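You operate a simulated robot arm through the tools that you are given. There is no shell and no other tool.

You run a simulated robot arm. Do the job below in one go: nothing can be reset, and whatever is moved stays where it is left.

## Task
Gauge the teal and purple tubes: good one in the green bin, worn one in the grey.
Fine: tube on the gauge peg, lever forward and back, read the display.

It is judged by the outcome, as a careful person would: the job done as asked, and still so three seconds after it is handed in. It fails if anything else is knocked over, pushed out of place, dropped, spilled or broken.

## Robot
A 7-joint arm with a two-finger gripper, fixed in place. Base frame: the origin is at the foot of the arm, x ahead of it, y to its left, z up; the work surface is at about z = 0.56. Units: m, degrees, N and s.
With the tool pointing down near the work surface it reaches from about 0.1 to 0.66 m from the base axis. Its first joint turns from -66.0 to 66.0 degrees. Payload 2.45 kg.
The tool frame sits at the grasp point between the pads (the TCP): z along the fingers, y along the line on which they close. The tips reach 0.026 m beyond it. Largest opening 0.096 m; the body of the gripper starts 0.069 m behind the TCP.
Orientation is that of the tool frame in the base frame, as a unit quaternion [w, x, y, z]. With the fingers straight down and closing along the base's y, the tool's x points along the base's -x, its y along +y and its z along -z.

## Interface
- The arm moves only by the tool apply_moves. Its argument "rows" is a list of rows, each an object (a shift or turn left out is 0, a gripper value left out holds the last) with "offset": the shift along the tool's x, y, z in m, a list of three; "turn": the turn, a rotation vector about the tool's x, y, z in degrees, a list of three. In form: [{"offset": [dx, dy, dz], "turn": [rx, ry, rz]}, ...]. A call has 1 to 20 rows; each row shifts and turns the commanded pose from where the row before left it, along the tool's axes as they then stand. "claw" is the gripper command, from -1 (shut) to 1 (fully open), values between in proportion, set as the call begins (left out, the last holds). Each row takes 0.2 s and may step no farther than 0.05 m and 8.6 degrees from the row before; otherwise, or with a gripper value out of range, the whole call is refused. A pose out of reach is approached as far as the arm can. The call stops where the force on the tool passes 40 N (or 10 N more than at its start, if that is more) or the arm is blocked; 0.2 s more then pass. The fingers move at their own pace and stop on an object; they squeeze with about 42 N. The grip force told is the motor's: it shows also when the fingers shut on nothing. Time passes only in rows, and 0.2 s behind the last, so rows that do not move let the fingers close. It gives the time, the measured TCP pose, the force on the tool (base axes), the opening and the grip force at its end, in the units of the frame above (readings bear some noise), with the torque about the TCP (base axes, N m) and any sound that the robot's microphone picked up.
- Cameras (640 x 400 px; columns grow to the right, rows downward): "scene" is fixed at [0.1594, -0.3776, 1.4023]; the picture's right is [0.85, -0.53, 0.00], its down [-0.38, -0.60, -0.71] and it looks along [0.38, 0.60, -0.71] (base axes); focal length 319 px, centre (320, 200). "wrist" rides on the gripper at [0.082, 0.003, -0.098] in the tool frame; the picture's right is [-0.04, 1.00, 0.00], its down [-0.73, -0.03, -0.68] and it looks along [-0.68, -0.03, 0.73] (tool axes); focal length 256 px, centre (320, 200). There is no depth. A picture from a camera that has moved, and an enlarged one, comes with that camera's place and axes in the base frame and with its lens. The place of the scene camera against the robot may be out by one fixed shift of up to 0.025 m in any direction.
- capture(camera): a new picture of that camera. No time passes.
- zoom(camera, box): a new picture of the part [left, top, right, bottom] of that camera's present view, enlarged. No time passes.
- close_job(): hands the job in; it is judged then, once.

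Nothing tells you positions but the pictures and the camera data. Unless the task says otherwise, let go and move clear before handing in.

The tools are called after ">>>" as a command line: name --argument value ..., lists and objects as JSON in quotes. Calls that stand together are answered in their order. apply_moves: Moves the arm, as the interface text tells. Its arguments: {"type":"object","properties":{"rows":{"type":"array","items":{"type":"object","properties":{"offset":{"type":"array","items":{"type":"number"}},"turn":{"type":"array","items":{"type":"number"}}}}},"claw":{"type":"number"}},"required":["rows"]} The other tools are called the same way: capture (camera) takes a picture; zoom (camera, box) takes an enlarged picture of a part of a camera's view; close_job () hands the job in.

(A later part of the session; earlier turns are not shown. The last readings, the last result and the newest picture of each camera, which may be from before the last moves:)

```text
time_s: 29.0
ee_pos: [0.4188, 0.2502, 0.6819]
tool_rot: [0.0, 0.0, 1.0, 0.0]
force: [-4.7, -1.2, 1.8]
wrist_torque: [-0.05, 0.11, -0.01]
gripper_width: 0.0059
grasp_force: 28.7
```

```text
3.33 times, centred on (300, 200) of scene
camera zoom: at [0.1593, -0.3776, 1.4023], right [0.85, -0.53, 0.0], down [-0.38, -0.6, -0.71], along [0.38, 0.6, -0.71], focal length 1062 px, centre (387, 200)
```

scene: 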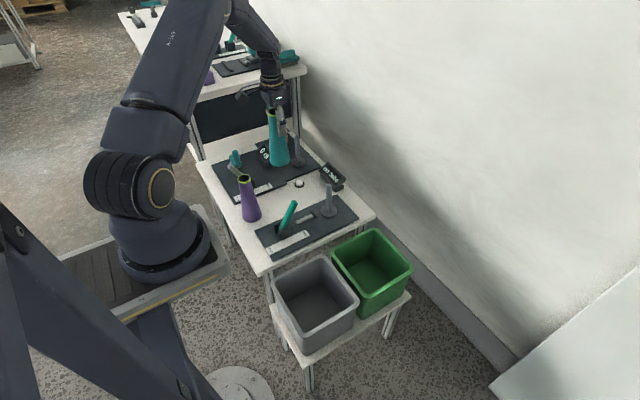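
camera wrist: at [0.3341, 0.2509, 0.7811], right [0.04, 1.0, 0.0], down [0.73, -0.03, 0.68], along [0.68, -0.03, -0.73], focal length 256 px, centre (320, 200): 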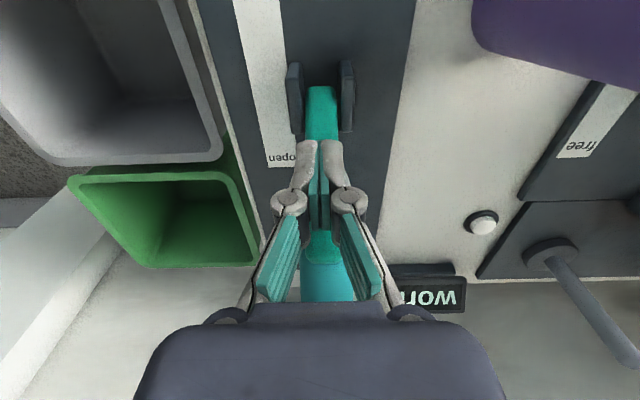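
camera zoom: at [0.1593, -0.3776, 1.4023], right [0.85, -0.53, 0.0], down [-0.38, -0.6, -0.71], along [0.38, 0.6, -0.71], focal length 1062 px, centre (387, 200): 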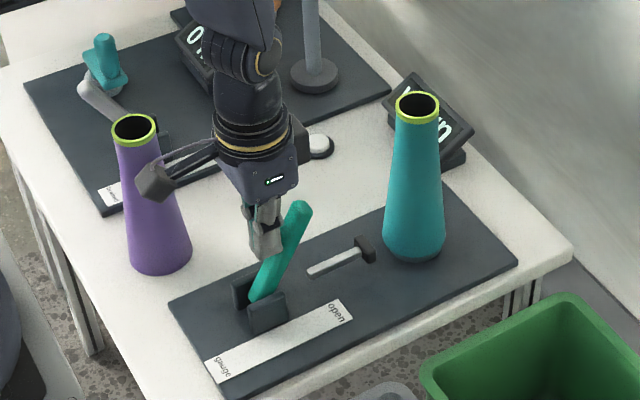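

The force rises at the stop, and the lever and plunger are back at their starting places. I'll back off and rise for an unobstructed view of the display.

>>> apply_moves --rows '[{"offset": [0.015, 0, 0]}, {"offset": [0.01, 0, -0.02]}, {"offset": [0, 0, -0.045]}, {"offset": [0, 0, -0.045]}, {"offset": [0, 0, -0.045]}, {"offset": [0, 0, -0.025]}, {"offset": [0, 0, 0]}]'

>>> capture --camera "wrist"

>>> zoom --camera "scene" --box '[240, 140, 380, 260]'

```text
time_s: 30.6
ee_pos: [0.393, 0.2509, 0.8634]
tool_rot: [0.0, 0.0, 1.0, 0.0]
force: [-0.1, 0.5, 0.1]
wrist_torque: [0.04, 0.01, -0.02]
gripper_width: 0.0002
grasp_force: 28.5
```

```text
taken
camera wrist: at [0.3131, 0.2524, 0.9624], right [0.04, 1.0, 0.0], down [0.73, -0.03, 0.68], along [0.68, -0.03, -0.73], focal length 256 px, centre (320, 200)
```

wrist: 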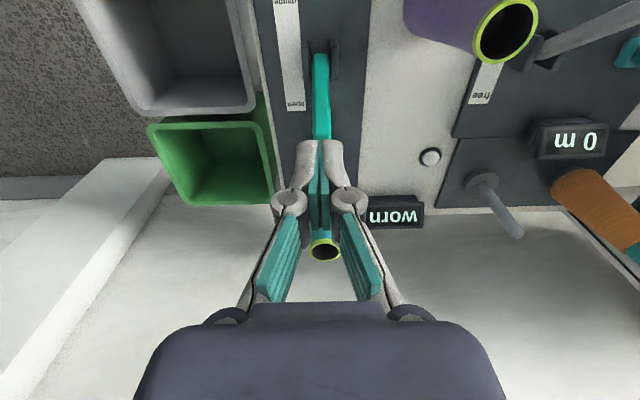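

```text
3.33 times, centred on (310, 200) of scene
camera zoom: at [0.1594, -0.3776, 1.4023], right [0.85, -0.53, 0.0], down [-0.38, -0.6, -0.71], along [0.38, 0.6, -0.71], focal length 1062 px, centre (353, 200)
```

zoom: 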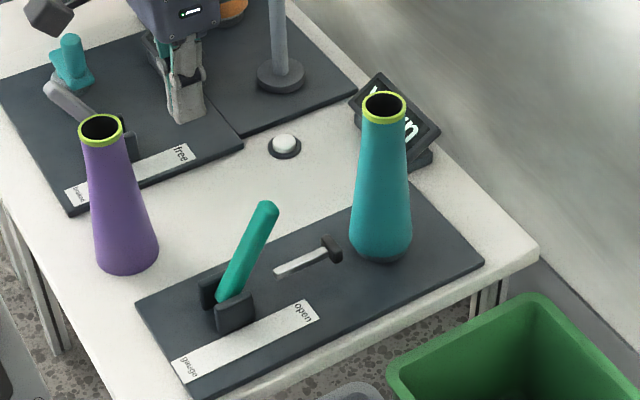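

The display reads "worn" for teal, so teal goes in the grey bin. I'll open the fingers and move back over the peg.

>>> apply_moves --rows '[{"offset": [-0.03, 0, 0]}, {"offset": [-0.04, 0, 0]}, {"offset": [-0.04, 0, 0]}, {"offset": [-0.04, 0, 0]}, {"offset": [-0.03, 0, 0]}, {"offset": [-0.017, 0, 0]}, {"offset": [0, 0, 0]}]' --claw 1

>>> capture --camera "wrist"

```text
time_s: 32.2
ee_pos: [0.5914, 0.2502, 0.8611]
tool_rot: [0.0, -0.001, 1.0, 0.0]
force: [-0.5, -0.2, -1.1]
wrist_torque: [0.01, -0.01, 0.0]
gripper_width: 0.0957
grasp_force: 0.0
```

```text
taken
camera wrist: at [0.5118, 0.2522, 0.9607], right [0.04, 1.0, 0.0], down [0.73, -0.03, 0.68], along [0.68, -0.03, -0.73], focal length 256 px, centre (320, 200)
```

wrist: 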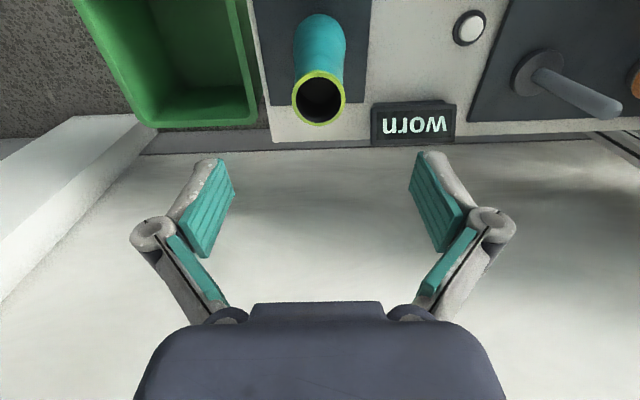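

Clearly "worn". The tube is where I left it; I'll go down and grip it.

>>> apply_moves --rows '[{"offset": [0, 0, 0.04]}, {"offset": [0, 0, 0.04]}, {"offset": [0, 0, 0.035]}, {"offset": [0, 0, 0.02]}, {"offset": [0, 0, 0.005]}, {"offset": [0, 0, 0]}]' --claw 1

>>> apply_moves --rows '[{"offset": [0, 0, 0]}, {"offset": [0, 0, 0]}, {"offset": [0, 0, 0]}, {"offset": [0, 0, 0]}, {"offset": [0, 0, 0]}, {"offset": [0, 0, 0]}]' --claw -1

>>> capture --camera "wrist"

```text
time_s: 33.6
ee_pos: [0.5891, 0.2481, 0.7236]
tool_rot: [0.0, 0.001, 1.0, 0.0]
force: [-0.5, -0.7, 0.8]
wrist_torque: [0.02, 0.0, -0.01]
gripper_width: 0.0958
grasp_force: 0.2
```

```text
time_s: 35.0
ee_pos: [0.5897, 0.2493, 0.7228]
tool_rot: [0.0, 0.001, 1.0, 0.001]
force: [-1.5, -0.6, 3.1]
wrist_torque: [-0.04, 0.09, 0.01]
gripper_width: 0.0502
grasp_force: 42.1
```

```text
taken
camera wrist: at [0.5096, 0.2513, 0.8219], right [0.04, 1.0, 0.0], down [0.73, -0.03, 0.68], along [0.68, -0.03, -0.73], focal length 256 px, centre (320, 200)
```

wrist: 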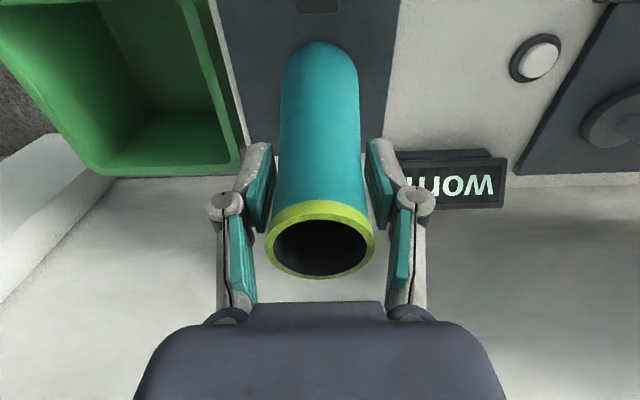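

Gripped. I'll lift straight up off the peg.

>>> apply_moves --rows '[{"offset": [0, 0, -0.015]}, {"offset": [0, 0, -0.03]}, {"offset": [0, 0, -0.035]}, {"offset": [0, 0, -0.035]}, {"offset": [0, 0, -0.035]}, {"offset": [0, 0, -0.035]}, {"offset": [0, 0, 0]}]'

>>> zoom --camera "scene" --box '[260, 110, 380, 240]'

```text
time_s: 36.6
ee_pos: [0.5921, 0.2486, 0.9059]
tool_rot: [-0.001, -0.001, 1.0, -0.001]
force: [-0.3, 0.6, 0.3]
wrist_torque: [0.0, -0.01, 0.0]
gripper_width: 0.0505
grasp_force: 41.6
```

```text
3.08 times, centred on (320, 175) of scene
camera zoom: at [0.1594, -0.3776, 1.4023], right [0.85, -0.53, 0.0], down [-0.38, -0.6, -0.71], along [0.38, 0.6, -0.71], focal length 980 px, centre (320, 277)
```

zoom: 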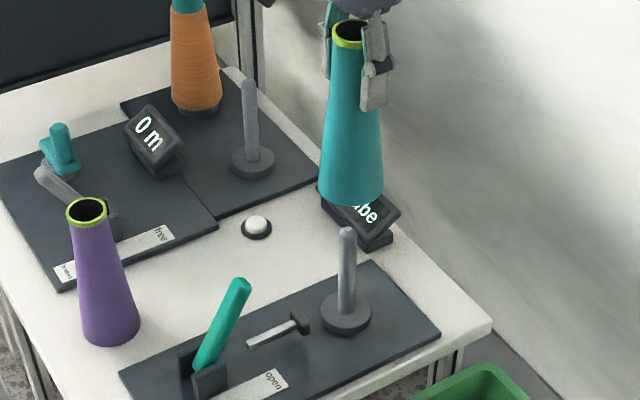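

Teal is clear of the peg. I'll carry it over to the grey bin (centre about (0.40, 0.035)) and look again before lowering.

>>> apply_moves --rows '[{"offset": [0.0119, -0.0134, 0]}, {"offset": [0.0238, -0.0267, 0]}, {"offset": [0.0238, -0.0267, 0]}, {"offset": [0.0238, -0.0267, 0]}, {"offset": [0.0238, -0.0267, 0]}, {"offset": [0.0238, -0.0267, 0]}, {"offset": [0.0238, -0.0267, 0]}, {"offset": [0.0238, -0.0267, 0]}, {"offset": [0.0119, -0.0134, 0]}, {"offset": [0, 0, 0]}]'

>>> capture --camera "wrist"

>>> capture --camera "scene"

>>> zoom --camera "scene" --box '[240, 200, 420, 380]'

```text
time_s: 38.8
ee_pos: [0.3993, 0.0345, 0.908]
tool_rot: [0.0, 0.0, 1.0, 0.001]
force: [-0.4, 0.1, -0.9]
wrist_torque: [-0.03, -0.01, 0.03]
gripper_width: 0.0504
grasp_force: 41.8
```

```text
taken
camera wrist: at [0.3203, 0.0368, 1.0066], right [0.04, 1.0, 0.0], down [0.73, -0.03, 0.68], along [0.68, -0.03, -0.73], focal length 256 px, centre (320, 200)
```

wrist: 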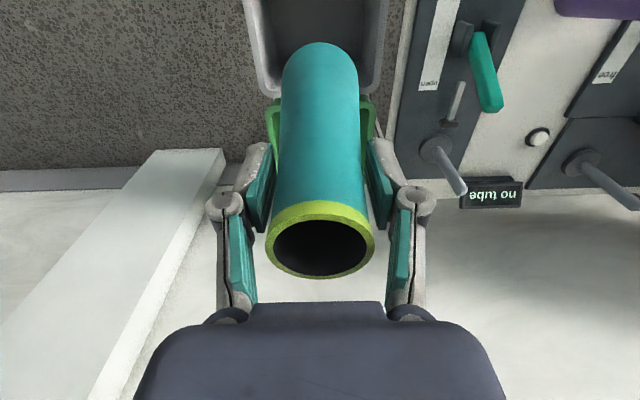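

```text
taken
```

scene: 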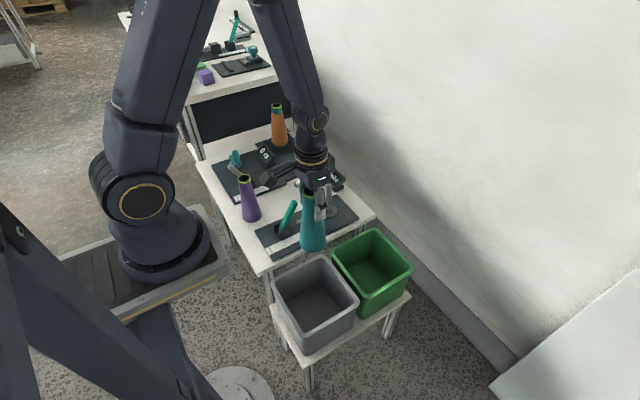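

```text
2.22 times, centred on (330, 290) of scene
camera zoom: at [0.1594, -0.3776, 1.4023], right [0.85, -0.53, 0.0], down [-0.38, -0.6, -0.71], along [0.38, 0.6, -0.71], focal length 708 px, centre (298, 0)
```

zoom: 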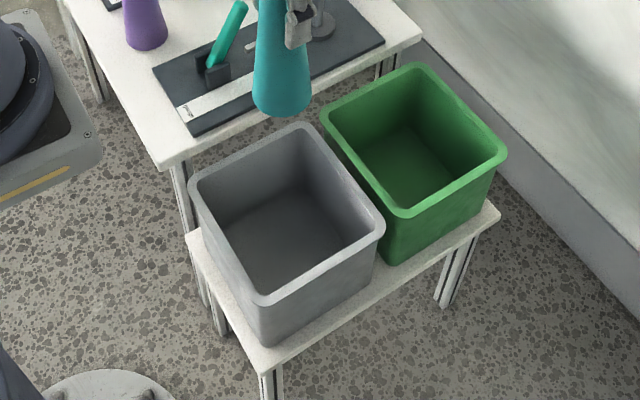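

Teal hangs over the middle of the grey bin (rim near z = 0.53). I'll lower until the foot is inside the rim, then check.

>>> apply_moves --rows '[{"offset": [0, 0, 0.03]}, {"offset": [0, 0, 0.04]}, {"offset": [0, 0, 0.04]}, {"offset": [0, 0, 0.04]}, {"offset": [0, 0, 0.04]}, {"offset": [0, 0, 0.03]}, {"offset": [0, 0, 0.03]}, {"offset": [0, 0, 0.02]}, {"offset": [0, 0, 0]}]'

>>> zoom --camera "scene" --box '[250, 190, 400, 350]'

>>> capture --camera "wrist"

```text
time_s: 40.8
ee_pos: [0.4002, 0.0373, 0.6361]
tool_rot: [0.001, 0.0, 1.0, 0.001]
force: [-0.2, -0.1, -0.1]
wrist_torque: [-0.04, 0.01, -0.03]
gripper_width: 0.0507
grasp_force: 42.2
```

```text
2.50 times, centred on (325, 270) of scene
camera zoom: at [0.1594, -0.3776, 1.4023], right [0.85, -0.53, 0.0], down [-0.38, -0.6, -0.71], along [0.38, 0.6, -0.71], focal length 796 px, centre (308, 25)
```

zoom: 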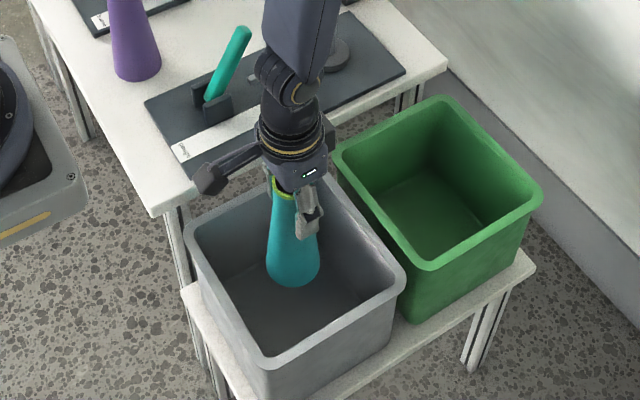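

```text
taken
camera wrist: at [0.3207, 0.0387, 0.7353], right [0.04, 1.0, 0.0], down [0.73, -0.03, 0.68], along [0.68, -0.03, -0.73], focal length 256 px, centre (320, 200)
```

wrist: 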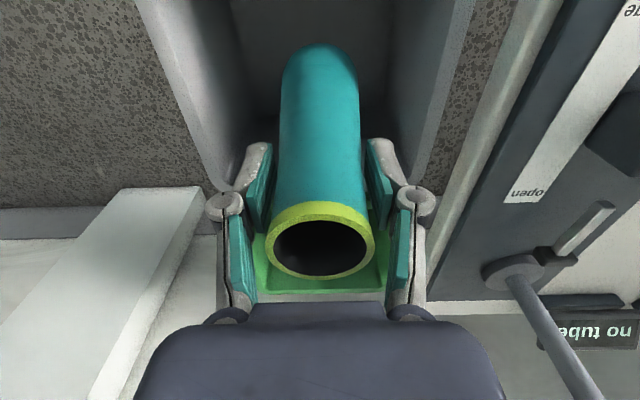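

The foot is inside the bin, well centred. I'll carry on down and then feel for the floor.

>>> apply_moves --rows '[{"offset": [0, 0, 0.015]}, {"offset": [0, 0, 0.015]}, {"offset": [0, 0, 0.01]}, {"offset": [0, 0, 0.01]}, {"offset": [0, 0, 0]}]'

>>> zoom --camera "scene" --box '[250, 190, 400, 350]'

```text
time_s: 42.0
ee_pos: [0.4014, 0.0352, 0.5867]
tool_rot: [-0.001, 0.0, 1.0, 0.0]
force: [-0.4, -0.4, -1.4]
wrist_torque: [-0.04, 0.0, 0.03]
gripper_width: 0.0502
grasp_force: 42.2
```

```text
2.50 times, centred on (325, 270) of scene
camera zoom: at [0.1594, -0.3776, 1.4023], right [0.85, -0.53, 0.0], down [-0.38, -0.6, -0.71], along [0.38, 0.6, -0.71], focal length 796 px, centre (308, 25)
```

zoom: 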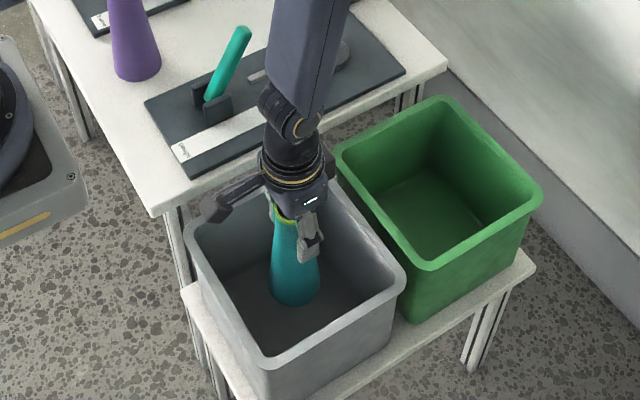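

>>> apply_moves --rows '[{"offset": [0, 0, 0.008]}, {"offset": [0, 0, 0.007]}, {"offset": [0, 0, 0.007]}, {"offset": [0, 0, 0]}]'

>>> apply_moves --rows '[{"offset": [0, 0, 0.005]}, {"offset": [0, 0, 0.005]}, {"offset": [0, 0, 0]}]'

>>> zoom --camera "scene" --box '[250, 190, 400, 350]'

>>> capture --camera "wrist"

```text
time_s: 43.0
ee_pos: [0.3998, 0.0346, 0.5658]
tool_rot: [0.0, 0.0, 1.0, 0.0]
force: [0.4, -0.1, -0.6]
wrist_torque: [-0.01, 0.0, 0.01]
gripper_width: 0.0503
grasp_force: 41.6
```

```text
time_s: 43.8
ee_pos: [0.3994, 0.0354, 0.5542]
tool_rot: [0.0, 0.0, 1.0, 0.0]
force: [1.0, 0.7, -0.6]
wrist_torque: [-0.01, 0.0, -0.01]
gripper_width: 0.0503
grasp_force: 42.1
```

```text
2.50 times, centred on (325, 270) of scene
camera zoom: at [0.1594, -0.3776, 1.4023], right [0.85, -0.53, 0.0], down [-0.38, -0.6, -0.71], along [0.38, 0.6, -0.71], focal length 796 px, centre (308, 25)
```

zoom: 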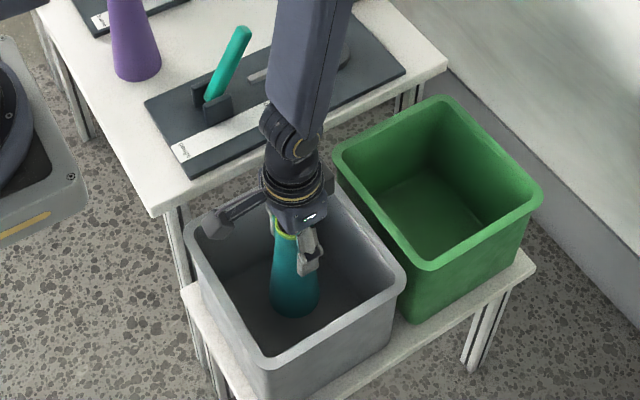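

```text
taken
camera wrist: at [0.3206, 0.0372, 0.6541], right [0.04, 1.0, 0.0], down [0.73, -0.03, 0.68], along [0.68, -0.03, -0.73], focal length 256 px, centre (320, 200)
```

wrist: 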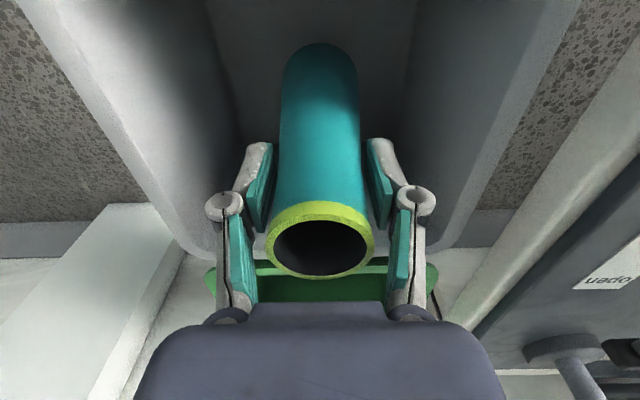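

No contact yet (foot near z ≈ 0.42). I'll continue in small steps.

>>> apply_moves --rows '[{"offset": [0, 0, 0.005]}, {"offset": [0, 0, 0.005]}, {"offset": [0, 0, 0]}]'

>>> apply_moves --rows '[{"offset": [0, 0, 0.004]}, {"offset": [0, 0, 0.004]}, {"offset": [0, 0, 0]}]'

>>> apply_moves --rows '[{"offset": [0, 0, 0.004]}, {"offset": [0, 0, 0.004]}, {"offset": [0, 0, 0]}]'

```text
time_s: 44.6
ee_pos: [0.4005, 0.0356, 0.5447]
tool_rot: [0.0, 0.0, 1.0, -0.001]
force: [0.7, -0.2, -0.1]
wrist_torque: [0.0, -0.01, 0.02]
gripper_width: 0.0506
grasp_force: 41.7
```

```text
time_s: 45.4
ee_pos: [0.401, 0.0359, 0.5366]
tool_rot: [0.001, 0.0, 1.0, 0.001]
force: [-0.1, -0.2, -0.6]
wrist_torque: [0.03, -0.04, 0.02]
gripper_width: 0.0505
grasp_force: 42.0
```

```text
time_s: 46.2
ee_pos: [0.3999, 0.0357, 0.53]
tool_rot: [0.0, 0.0, 1.0, 0.0]
force: [-0.1, 0.4, -0.3]
wrist_torque: [0.0, -0.01, -0.02]
gripper_width: 0.0507
grasp_force: 42.3
```

>>> zoom --camera "scene" --box '[260, 230, 370, 340]'

>>> capture --camera "wrist"

```text
3.64 times, centred on (315, 285) of scene
camera zoom: at [0.1594, -0.3776, 1.4023], right [0.85, -0.53, 0.0], down [-0.38, -0.6, -0.71], along [0.38, 0.6, -0.71], focal length 1158 px, centre (338, -109)
```

zoom: 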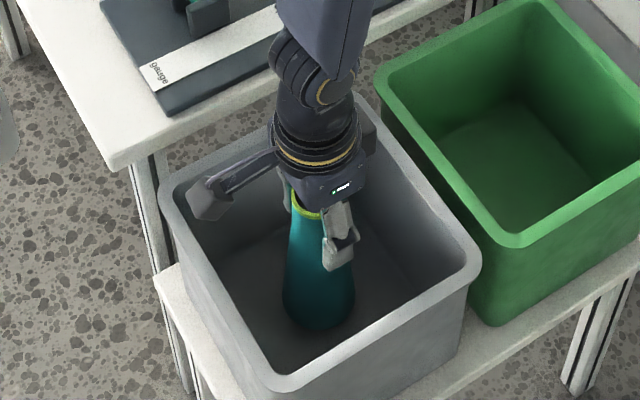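

```text
taken
camera wrist: at [0.3202, 0.0375, 0.6293], right [0.04, 1.0, 0.0], down [0.73, -0.03, 0.68], along [0.68, -0.03, -0.73], focal length 256 px, centre (320, 200)
```

wrist: 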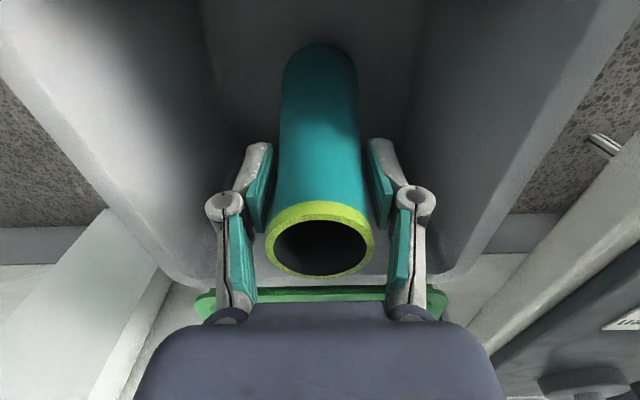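

>>> apply_moves --rows '[{"offset": [0, 0, 0.004]}, {"offset": [0, 0, 0.004]}, {"offset": [0, 0, 0]}]'

>>> apply_moves --rows '[{"offset": [0, 0, 0.003]}, {"offset": [0, 0, 0.003]}, {"offset": [0, 0, 0]}]'

>>> apply_moves --rows '[{"offset": [0, 0, 0.003]}, {"offset": [0, 0, 0.003]}, {"offset": [0, 0, 0]}]'

```text
time_s: 47.0
ee_pos: [0.3991, 0.0351, 0.5221]
tool_rot: [0.0, 0.001, 1.0, 0.0]
force: [0.3, -1.3, -1.0]
wrist_torque: [0.03, -0.01, -0.03]
gripper_width: 0.0504
grasp_force: 42.0
```

```text
time_s: 47.8
ee_pos: [0.4004, 0.0357, 0.5167]
tool_rot: [-0.001, 0.001, 1.0, 0.0]
force: [-0.8, -0.5, -0.7]
wrist_torque: [0.02, 0.03, -0.03]
gripper_width: 0.0507
grasp_force: 41.6
```

```text
time_s: 48.6
ee_pos: [0.4003, 0.0333, 0.509]
tool_rot: [0.0, -0.001, 1.0, 0.0]
force: [0.2, 0.1, -0.2]
wrist_torque: [-0.01, -0.01, 0.01]
gripper_width: 0.0504
grasp_force: 42.2
```

>>> apply_moves --rows '[{"offset": [0, 0, 0.003]}, {"offset": [0, 0, 0.003]}, {"offset": [0, 0, 0]}]'

>>> zoom --camera "scene" --box '[260, 230, 370, 340]'

>>> capture --camera "wrist"

```text
time_s: 49.4
ee_pos: [0.3997, 0.0362, 0.5036]
tool_rot: [0.0, 0.0, 1.0, 0.0]
force: [-0.1, 0.4, -0.4]
wrist_torque: [0.01, 0.01, 0.0]
gripper_width: 0.0503
grasp_force: 41.8
```

```text
3.64 times, centred on (315, 285) of scene
camera zoom: at [0.1594, -0.3776, 1.4023], right [0.85, -0.53, 0.0], down [-0.38, -0.6, -0.71], along [0.38, 0.6, -0.71], focal length 1158 px, centre (338, -109)
```

zoom: 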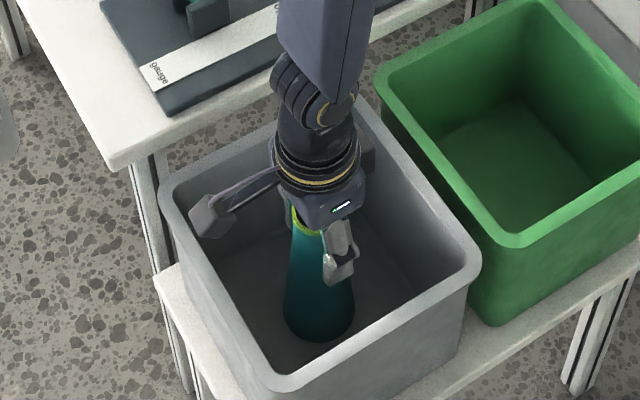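

```text
taken
camera wrist: at [0.3201, 0.0374, 0.6026], right [0.04, 1.0, 0.0], down [0.73, -0.03, 0.68], along [0.68, -0.03, -0.73], focal length 256 px, centre (320, 200)
```

wrist: 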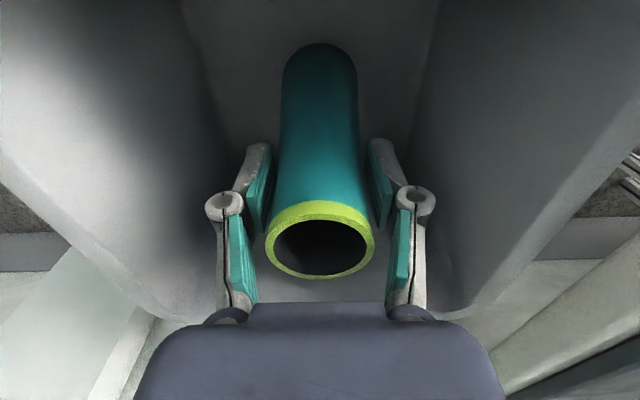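

Still free; the foot should be near z ≈ 0.367 and the camera arm clears the rim. I'll go on down in 3 mm steps.

>>> apply_moves --rows '[{"offset": [0, 0, 0.003]}, {"offset": [0, 0, 0.002]}, {"offset": [0, 0, 0]}]'

>>> apply_moves --rows '[{"offset": [0, 0, 0.003]}, {"offset": [0, 0, 0.002]}, {"offset": [0, 0, 0]}]'

```text
time_s: 50.2
ee_pos: [0.4006, 0.0355, 0.4986]
tool_rot: [0.001, 0.0, 1.0, -0.001]
force: [-3.0, -0.7, 37.3]
wrist_torque: [-0.04, 0.21, 0.08]
gripper_width: 0.051
grasp_force: 42.0
```

```text
time_s: 51.0
ee_pos: [0.4005, 0.0355, 0.4924]
tool_rot: [0.002, 0.0, 1.0, 0.0]
force: [1.0, -0.3, 37.1]
wrist_torque: [-0.05, 0.02, 0.06]
gripper_width: 0.0516
grasp_force: 41.6
```

Contact with the bin floor; the tube slid a few millimetres in the grip under about 37 N. It is on the floor now, so I'll ease the pressure slightly and look before releasing.

>>> apply_moves --rows '[{"offset": [0, 0, -0.0005]}, {"offset": [0, 0, 0]}]'

>>> capture --camera "wrist"

>>> zoom --camera "scene" --box '[260, 230, 370, 340]'

```text
time_s: 51.6
ee_pos: [0.399, 0.0359, 0.4925]
tool_rot: [0.001, 0.0, 1.0, -0.001]
force: [3.8, -0.1, 10.1]
wrist_torque: [0.03, -0.66, 0.01]
gripper_width: 0.0515
grasp_force: 42.3
```

```text
taken
camera wrist: at [0.3203, 0.0376, 0.5923], right [0.04, 1.0, 0.0], down [0.73, -0.03, 0.68], along [0.68, -0.03, -0.73], focal length 256 px, centre (320, 200)
```

wrist: 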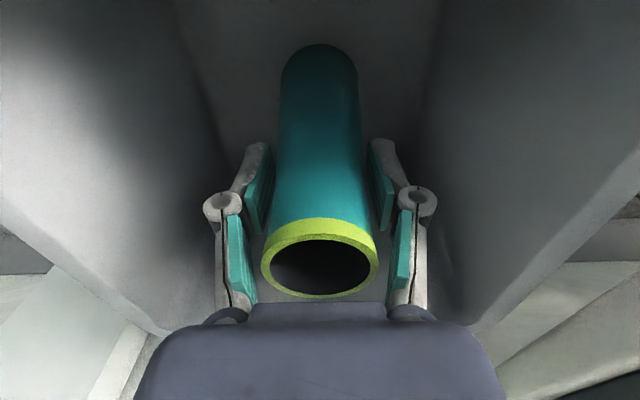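

```text
3.64 times, centred on (315, 285) of scene
camera zoom: at [0.1593, -0.3776, 1.4024], right [0.85, -0.53, 0.0], down [-0.38, -0.6, -0.71], along [0.38, 0.6, -0.71], focal length 1158 px, centre (338, -109)
```

zoom: 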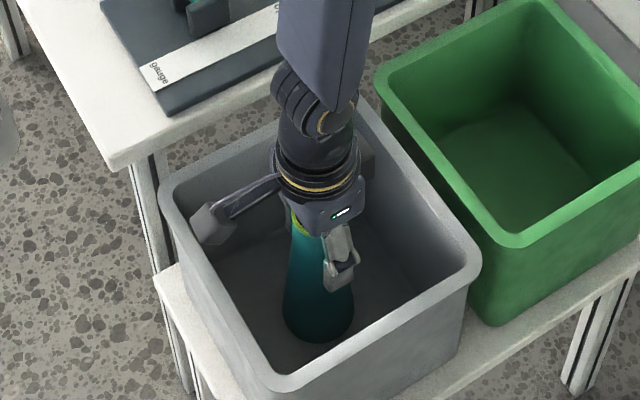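

The tube stands upright on the bin floor. I'll open the fingers part way and let it go.

>>> apply_moves --rows '[{"offset": [0, 0, 0]}, {"offset": [0, 0, 0]}, {"offset": [0, 0, 0]}, {"offset": [0, 0, 0]}]' --claw 0.6

>>> capture --camera "wrist"

```text
time_s: 52.6
ee_pos: [0.4003, 0.0362, 0.4947]
tool_rot: [0.0, -0.001, 1.0, 0.0]
force: [-0.2, 0.6, -0.3]
wrist_torque: [-0.03, 0.0, 0.0]
gripper_width: 0.0768
grasp_force: 0.0
```

```text
taken
camera wrist: at [0.3203, 0.0376, 0.5926], right [0.04, 1.0, 0.0], down [0.73, -0.03, 0.68], along [0.68, -0.03, -0.73], focal length 256 px, centre (320, 200)
```

wrist: 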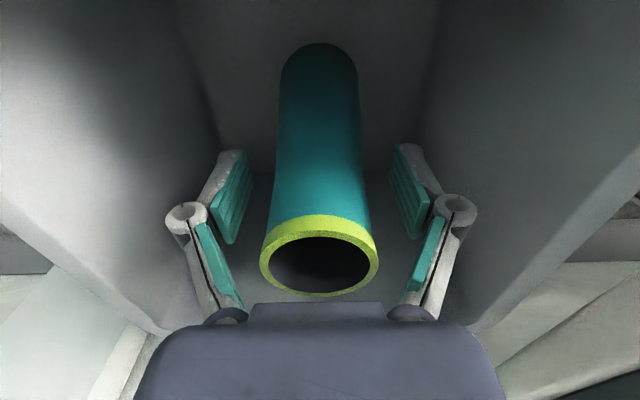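

Teal is free and standing. I'll rise straight out of the bin.

>>> apply_moves --rows '[{"offset": [0, 0, -0.02]}, {"offset": [0, 0, -0.04]}, {"offset": [0, 0, -0.04]}, {"offset": [0, 0, -0.045]}, {"offset": [0, 0, -0.045]}, {"offset": [0, 0, -0.045]}, {"offset": [0, 0, -0.045]}, {"offset": [0, 0, -0.045]}, {"offset": [0, 0, -0.045]}, {"offset": [0, 0, -0.03]}, {"offset": [0, 0, 0]}]'

>>> capture --camera "wrist"

>>> capture --camera "scene"

>>> zoom --camera "scene" --box '[260, 230, 370, 340]'

```text
time_s: 55.0
ee_pos: [0.4002, 0.0377, 0.8932]
tool_rot: [0.0, 0.001, 1.0, 0.0]
force: [0.8, 0.5, -0.6]
wrist_torque: [-0.01, 0.0, 0.03]
gripper_width: 0.0766
grasp_force: 0.1
```

```text
taken
camera wrist: at [0.3203, 0.0393, 0.9925], right [0.04, 1.0, 0.0], down [0.73, -0.03, 0.68], along [0.68, -0.03, -0.73], focal length 256 px, centre (320, 200)
```

wrist: 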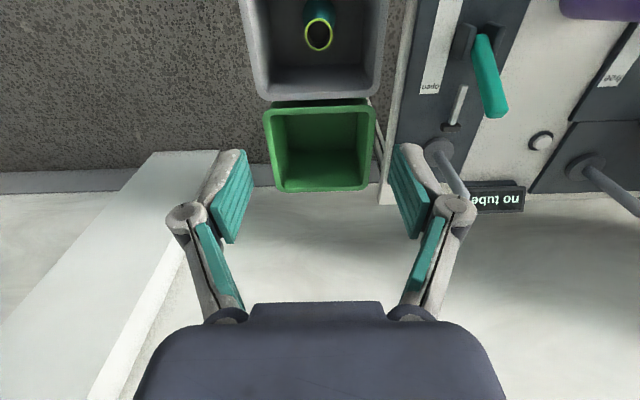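

```text
taken
```

scene: 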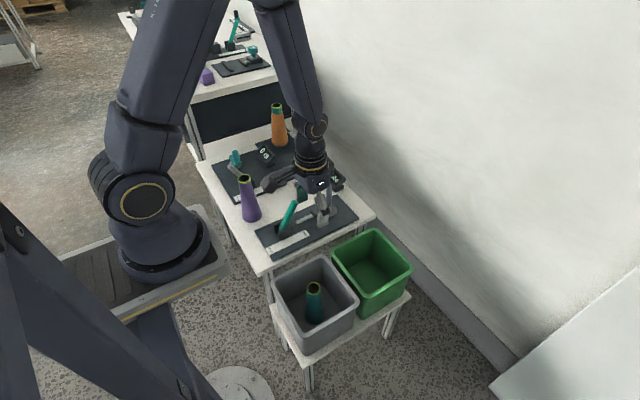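

```text
3.64 times, centred on (315, 285) of scene
camera zoom: at [0.1594, -0.3776, 1.4023], right [0.85, -0.53, 0.0], down [-0.38, -0.6, -0.71], along [0.38, 0.6, -0.71], focal length 1158 px, centre (338, -109)
```

zoom: 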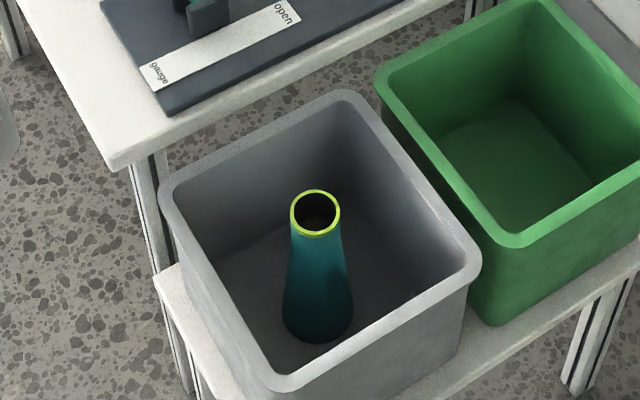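

Teal stands upright in the grey bin. Now I'll move over the purple tube, taken to be near (0.360, 0.390).

>>> apply_moves --rows '[{"offset": [0.0022, 0.0197, 0]}, {"offset": [0.0044, 0.0394, 0]}, {"offset": [0.0044, 0.0394, 0]}, {"offset": [0.0044, 0.0394, 0]}, {"offset": [0.0044, 0.0394, 0]}, {"offset": [0.0044, 0.0394, 0]}, {"offset": [0.0044, 0.0394, 0]}, {"offset": [0.0044, 0.0394, 0]}, {"offset": [0.0044, 0.0394, 0]}, {"offset": [0.0022, 0.0197, 0]}, {"offset": [0, 0, 0]}]' --claw 1

>>> capture --camera "wrist"

>>> zoom --camera "scene" --box '[200, 100, 340, 240]'

```text
time_s: 57.4
ee_pos: [0.3586, 0.3918, 0.8934]
tool_rot: [0.0, 0.0, 1.0, 0.0]
force: [0.2, -0.3, 0.1]
wrist_torque: [-0.04, 0.0, 0.0]
gripper_width: 0.0959
grasp_force: 0.0
```

```text
taken
camera wrist: at [0.2799, 0.3923, 0.9928], right [0.04, 1.0, 0.0], down [0.73, -0.03, 0.68], along [0.68, -0.03, -0.73], focal length 256 px, centre (320, 200)
```

wrist: 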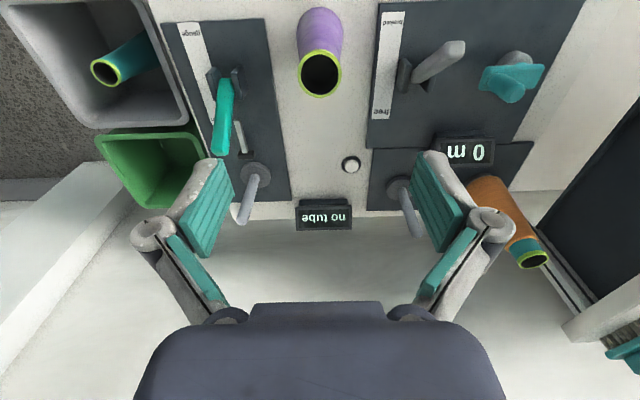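

```text
2.86 times, centred on (270, 170) of scene
camera zoom: at [0.1594, -0.3775, 1.4023], right [0.85, -0.53, 0.0], down [-0.38, -0.6, -0.71], along [0.38, 0.6, -0.71], focal length 910 px, centre (463, 286)
```

zoom: 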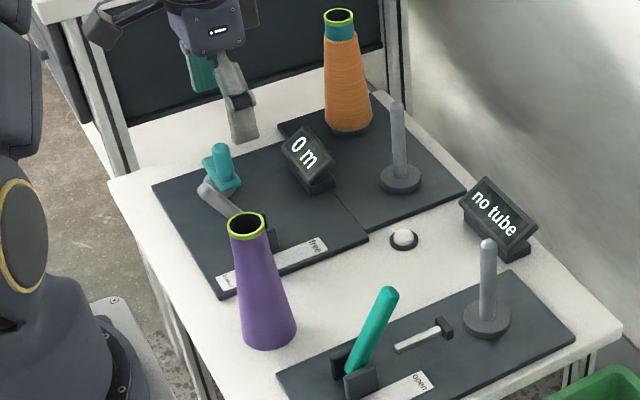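

Purple's rim sits right under the gripper, about 2 mm toward −x. I'll correct that and go down.

>>> apply_moves --rows '[{"offset": [0.0015, 0, 0.03]}, {"offset": [0, 0, 0.04]}, {"offset": [0, 0, 0.04]}, {"offset": [0, 0, 0.04]}, {"offset": [0, 0, 0.03]}, {"offset": [0, 0, 0.018]}, {"offset": [0, 0, 0]}]' --claw 1

>>> capture --camera "wrist"

```text
time_s: 59.0
ee_pos: [0.358, 0.3915, 0.6927]
tool_rot: [0.0, -0.001, 1.0, 0.0]
force: [-0.7, -0.6, 0.8]
wrist_torque: [-0.05, -0.03, 0.0]
gripper_width: 0.0961
grasp_force: 0.2
```

```text
taken
camera wrist: at [0.2782, 0.3921, 0.7934], right [0.04, 1.0, 0.0], down [0.73, -0.03, 0.68], along [0.68, -0.03, -0.73], focal length 256 px, centre (320, 200)
```

wrist: 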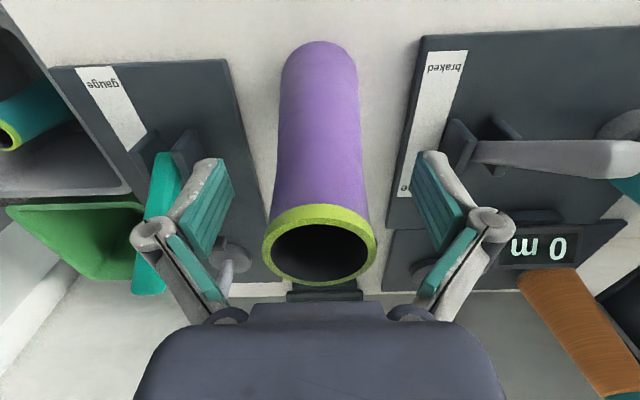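

The purple tube is centred between the fingers. I'll close on it.

>>> apply_moves --rows '[{"offset": [0, 0, 0]}, {"offset": [0, 0, 0]}, {"offset": [0, 0, 0]}, {"offset": [0, 0, 0]}, {"offset": [0, 0, 0]}, {"offset": [0, 0, 0]}]' --claw -1

>>> capture --camera "wrist"

```text
time_s: 60.4
ee_pos: [0.3573, 0.3899, 0.695]
tool_rot: [0.0, 0.0, 1.0, 0.0]
force: [-0.4, -1.7, 2.3]
wrist_torque: [-0.03, 0.08, -0.02]
gripper_width: 0.0511
grasp_force: 42.2
```

```text
taken
camera wrist: at [0.2782, 0.3921, 0.7939], right [0.04, 1.0, 0.0], down [0.73, -0.03, 0.68], along [0.68, -0.03, -0.73], focal length 256 px, centre (320, 200)
```

wrist: 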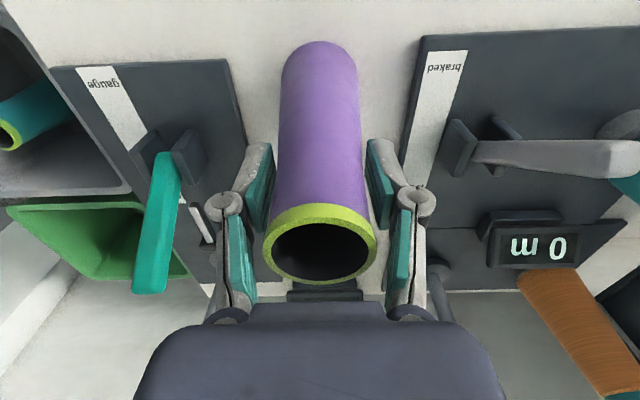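

Gripped. I'll lift, then carry it over the gauge peg.

>>> apply_moves --rows '[{"offset": [0, 0, -0.01]}, {"offset": [0, 0, -0.03]}, {"offset": [0, 0, -0.04]}, {"offset": [0, 0, -0.045]}, {"offset": [0, 0, -0.045]}, {"offset": [0, 0, -0.04]}, {"offset": [0, 0, 0]}]'

>>> apply_moves --rows '[{"offset": [-0.0165, -0.0101, 0]}, {"offset": [-0.0331, -0.0201, 0]}, {"offset": [-0.0331, -0.0201, 0]}, {"offset": [-0.0331, -0.0201, 0]}, {"offset": [-0.0331, -0.0201, 0]}, {"offset": [-0.0331, -0.0201, 0]}, {"offset": [-0.0331, -0.0201, 0]}, {"offset": [-0.0163, -0.0102, 0]}, {"offset": [0, 0, 0]}]'

>>> capture --camera "wrist"

>>> zoom --camera "scene" --box '[270, 110, 390, 240]'

```text
time_s: 62.0
ee_pos: [0.3585, 0.3893, 0.909]
tool_rot: [0.0, 0.0, 1.0, 0.001]
force: [-1.0, 0.0, -0.2]
wrist_torque: [0.02, -0.02, -0.03]
gripper_width: 0.0508
grasp_force: 42.0
```

```text
time_s: 64.0
ee_pos: [0.5921, 0.25, 0.9053]
tool_rot: [0.0, 0.0, 1.0, 0.0]
force: [-0.4, -0.4, -0.7]
wrist_torque: [0.02, -0.01, -0.01]
gripper_width: 0.0509
grasp_force: 41.8
```

```text
taken
camera wrist: at [0.5115, 0.2511, 1.0052], right [0.04, 1.0, 0.0], down [0.73, -0.03, 0.68], along [0.68, -0.03, -0.73], focal length 256 px, centre (320, 200)
```

wrist: 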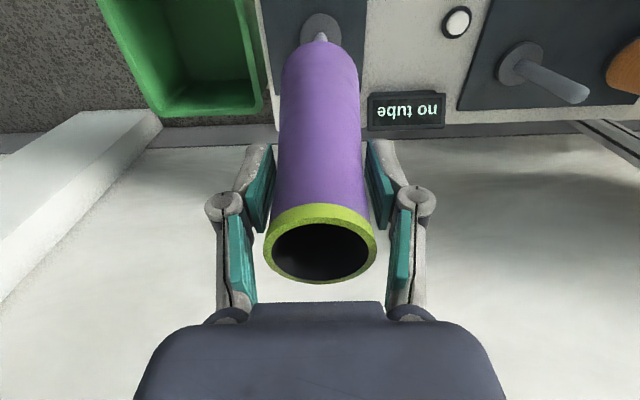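

```text
3.08 times, centred on (330, 175) of scene
camera zoom: at [0.1594, -0.3776, 1.4023], right [0.85, -0.53, 0.0], down [-0.38, -0.6, -0.71], along [0.38, 0.6, -0.71], focal length 980 px, centre (289, 277)
```

zoom: 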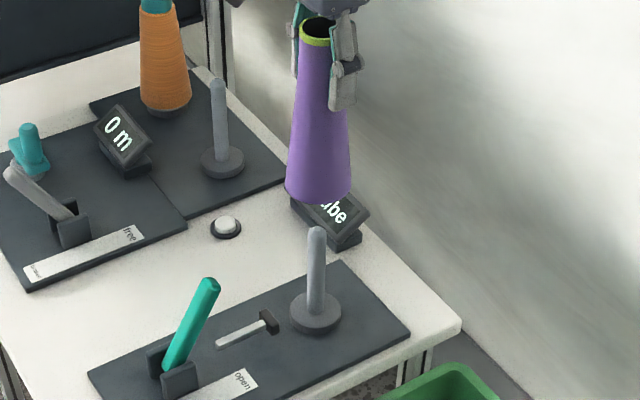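

Purple lines up with the peg in both views. I'll lower over it.

>>> apply_moves --rows '[{"offset": [0, 0, 0.02]}, {"offset": [0, 0, 0.02]}, {"offset": [0, 0, 0.01]}, {"offset": [0, 0, 0.01]}, {"offset": [0, 0, 0.01]}, {"offset": [0, 0, 0.01]}, {"offset": [0, 0, 0]}]'

>>> zoom --camera "scene" --box '[270, 110, 390, 240]'

```text
time_s: 65.6
ee_pos: [0.5907, 0.2494, 0.826]
tool_rot: [0.0, -0.001, 1.0, 0.0]
force: [0.6, -0.1, -0.1]
wrist_torque: [0.01, 0.03, -0.03]
gripper_width: 0.0509
grasp_force: 41.4
```

```text
3.08 times, centred on (330, 175) of scene
camera zoom: at [0.1594, -0.3776, 1.4023], right [0.85, -0.53, 0.0], down [-0.38, -0.6, -0.71], along [0.38, 0.6, -0.71], focal length 980 px, centre (289, 277)
```

zoom: 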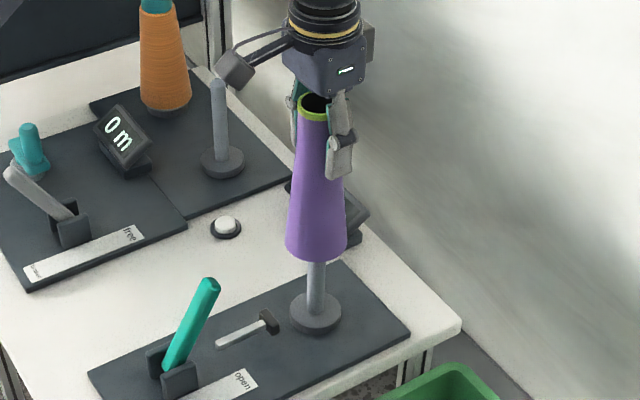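

The peg is inside, with no contact force. I'll continue down to just above the seat.

>>> apply_moves --rows '[{"offset": [0, 0, 0.015]}, {"offset": [0, 0, 0.015]}, {"offset": [0, 0, 0.015]}, {"offset": [0, 0, 0.015]}, {"offset": [0, 0, 0.015]}, {"offset": [0, 0, 0.01]}, {"offset": [0, 0, 0.01]}, {"offset": [0, 0, 0]}]'

>>> zoom --camera "scene" --box '[290, 150, 370, 230]'

```text
time_s: 67.4
ee_pos: [0.59, 0.2489, 0.7314]
tool_rot: [0.0, 0.0, 1.0, 0.0]
force: [0.2, -0.3, 0.2]
wrist_torque: [0.02, -0.01, -0.03]
gripper_width: 0.0504
grasp_force: 41.9
```

```text
5.00 times, centred on (330, 190) of scene
camera zoom: at [0.1594, -0.3776, 1.4023], right [0.85, -0.53, 0.0], down [-0.38, -0.6, -0.71], along [0.38, 0.6, -0.71], focal length 1593 px, centre (270, 250)
```

zoom: 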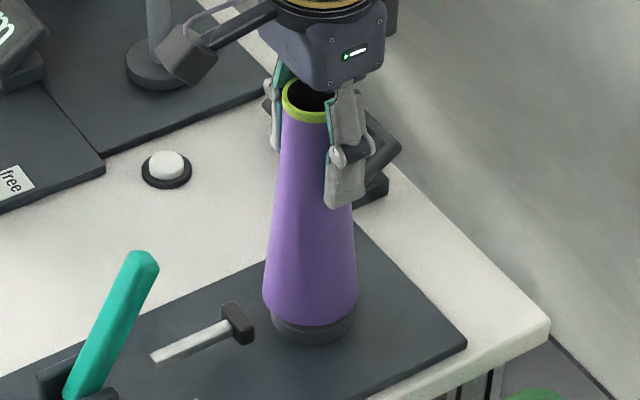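

>>> apply_moves --rows '[{"offset": [0, 0, 0.003]}, {"offset": [0, 0, 0.003]}, {"offset": [0, 0, 0]}]'

```text
time_s: 68.2
ee_pos: [0.5895, 0.2499, 0.7245]
tool_rot: [-0.001, 0.0, 1.0, -0.001]
force: [0.3, 0.0, -0.8]
wrist_torque: [-0.01, -0.01, -0.03]
gripper_width: 0.0507
grasp_force: 42.6
```

>>> apply_moves --rows '[{"offset": [0, 0, 0.0015]}, {"offset": [0, 0, 0]}]'

```text
time_s: 68.8
ee_pos: [0.5898, 0.2496, 0.724]
tool_rot: [0.0, 0.0, 1.0, -0.001]
force: [0.4, 1.2, -0.7]
wrist_torque: [-0.01, -0.03, 0.01]
gripper_width: 0.0506
grasp_force: 42.0
```

>>> apply_moves --rows '[{"offset": [0, 0, 0.001]}, {"offset": [0, 0, 0]}]'

```text
time_s: 69.4
ee_pos: [0.5905, 0.2493, 0.7225]
tool_rot: [0.0, 0.0, 1.0, 0.0]
force: [0.7, -0.5, 0.1]
wrist_torque: [0.05, 0.01, -0.02]
gripper_width: 0.0504
grasp_force: 41.8
```

>>> apply_moves --rows '[{"offset": [0, 0, 0.001]}, {"offset": [0, 0, 0]}]'

```text
time_s: 70.0
ee_pos: [0.5902, 0.2491, 0.7214]
tool_rot: [0.0, 0.001, 1.0, 0.0]
force: [-1.8, -0.3, 2.4]
wrist_torque: [0.0, 0.21, -0.04]
gripper_width: 0.0509
grasp_force: 41.4
```

Light contact, the same height as teal's seat. I'll release and rise clear.

>>> apply_moves --rows '[{"offset": [0, 0, 0]}, {"offset": [0, 0, 0]}, {"offset": [0, 0, 0]}, {"offset": [0, 0, 0]}, {"offset": [0, 0, 0]}]' --claw 1

>>> capture --camera "wrist"

>>> apply_moves --rows '[{"offset": [0, 0, -0.02]}, {"offset": [0, 0, -0.04]}, {"offset": [0, 0, -0.04]}, {"offset": [0, 0, -0.04]}, {"offset": [0, 0, 0]}]'

>>> capture --camera "wrist"

>>> zoom --camera "scene" --box '[260, 130, 380, 250]'

```text
time_s: 71.2
ee_pos: [0.5904, 0.2499, 0.7215]
tool_rot: [-0.001, -0.001, 1.0, 0.0]
force: [0.0, 0.1, 0.6]
wrist_torque: [0.0, 0.01, 0.03]
gripper_width: 0.0957
grasp_force: 0.0
```

```text
taken
camera wrist: at [0.5108, 0.251, 0.8205], right [0.04, 1.0, 0.0], down [0.73, -0.03, 0.68], along [0.68, -0.03, -0.73], focal length 256 px, centre (320, 200)
```

wrist: 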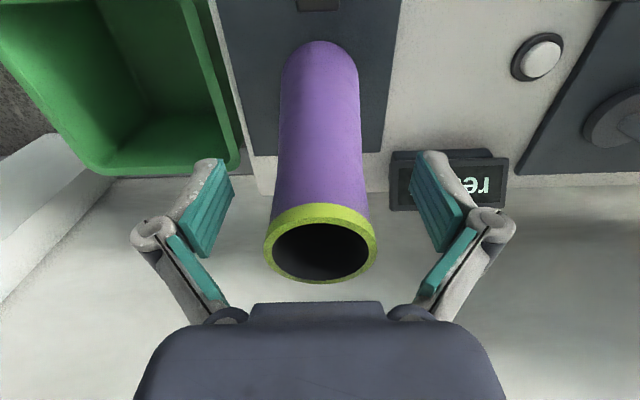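

```text
time_s: 72.4
ee_pos: [0.5907, 0.2465, 0.8604]
tool_rot: [0.0, -0.001, 1.0, 0.0]
force: [1.0, 0.0, 0.2]
wrist_torque: [-0.01, 0.01, -0.02]
gripper_width: 0.0958
grasp_force: 0.1
```

```text
taken
camera wrist: at [0.5101, 0.2493, 0.9595], right [0.04, 1.0, 0.0], down [0.73, -0.03, 0.68], along [0.68, -0.03, -0.73], focal length 256 px, centre (320, 200)
```

wrist: 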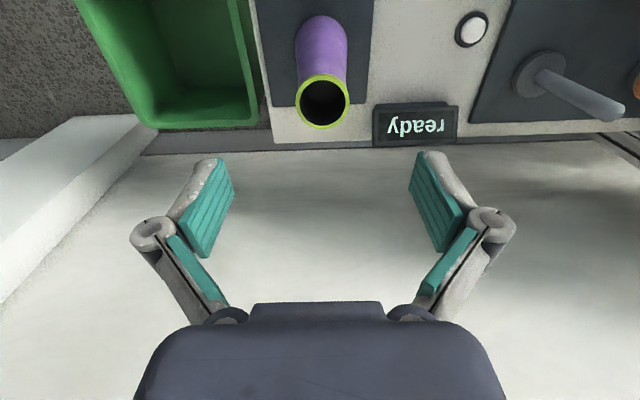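

```text
3.33 times, centred on (320, 190) of scene
camera zoom: at [0.1594, -0.3776, 1.4023], right [0.85, -0.53, 0.0], down [-0.38, -0.6, -0.71], along [0.38, 0.6, -0.71], focal length 1062 px, centre (320, 233)
```

zoom: 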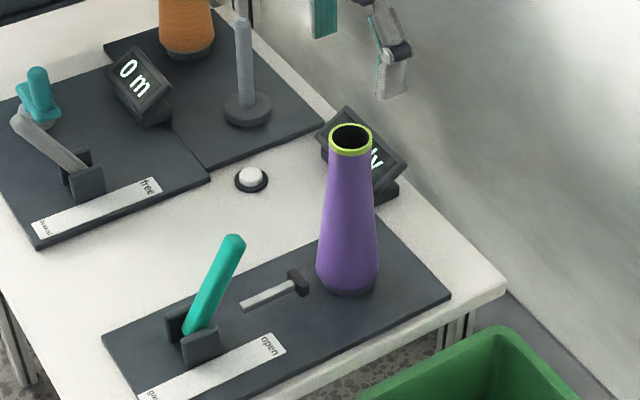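

"ready" again. I'll repeat the lever stroke: fingers closed, to the +x side of the lever, down, then push.

>>> apply_moves --rows '[{"offset": [0.022, 0, 0]}, {"offset": [0.022, 0, 0]}, {"offset": [0.022, 0, 0]}, {"offset": [0.022, 0, 0]}, {"offset": [0, 0, 0]}, {"offset": [0, 0, 0]}, {"offset": [0, 0, 0]}]' --claw -1

>>> apply_moves --rows '[{"offset": [0, 0, 0.04]}, {"offset": [0, 0, 0.04]}, {"offset": [0, 0, 0.04]}, {"offset": [0, 0, 0.03]}, {"offset": [0, 0, 0.016]}, {"offset": [0, 0, 0.01]}, {"offset": [0, 0, 0]}]'

>>> zoom --camera "scene" --box '[260, 130, 380, 250]'

```text
time_s: 74.0
ee_pos: [0.503, 0.2498, 0.8623]
tool_rot: [0.001, 0.0, 1.0, 0.0]
force: [-0.3, -0.2, 0.6]
wrist_torque: [0.0, 0.02, -0.01]
gripper_width: 0.0
grasp_force: 28.7
```

```text
time_s: 75.6
ee_pos: [0.5024, 0.2494, 0.6855]
tool_rot: [0.0, 0.0, 1.0, 0.0]
force: [-0.2, 1.2, -0.1]
wrist_torque: [-0.01, 0.0, -0.01]
gripper_width: 0.0
grasp_force: 28.3
```

```text
3.33 times, centred on (320, 190) of scene
camera zoom: at [0.1594, -0.3776, 1.4023], right [0.85, -0.53, 0.0], down [-0.38, -0.6, -0.71], along [0.38, 0.6, -0.71], focal length 1062 px, centre (320, 233)
```

zoom: 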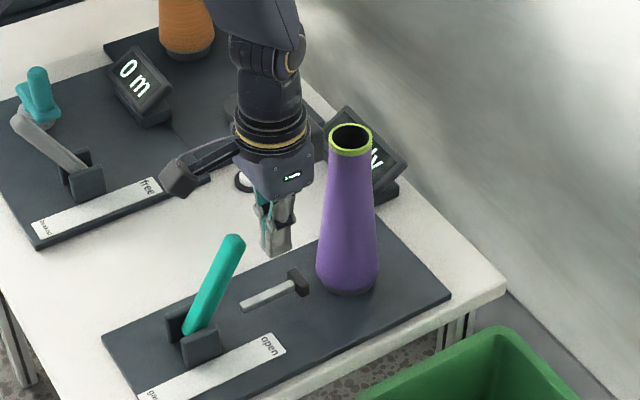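

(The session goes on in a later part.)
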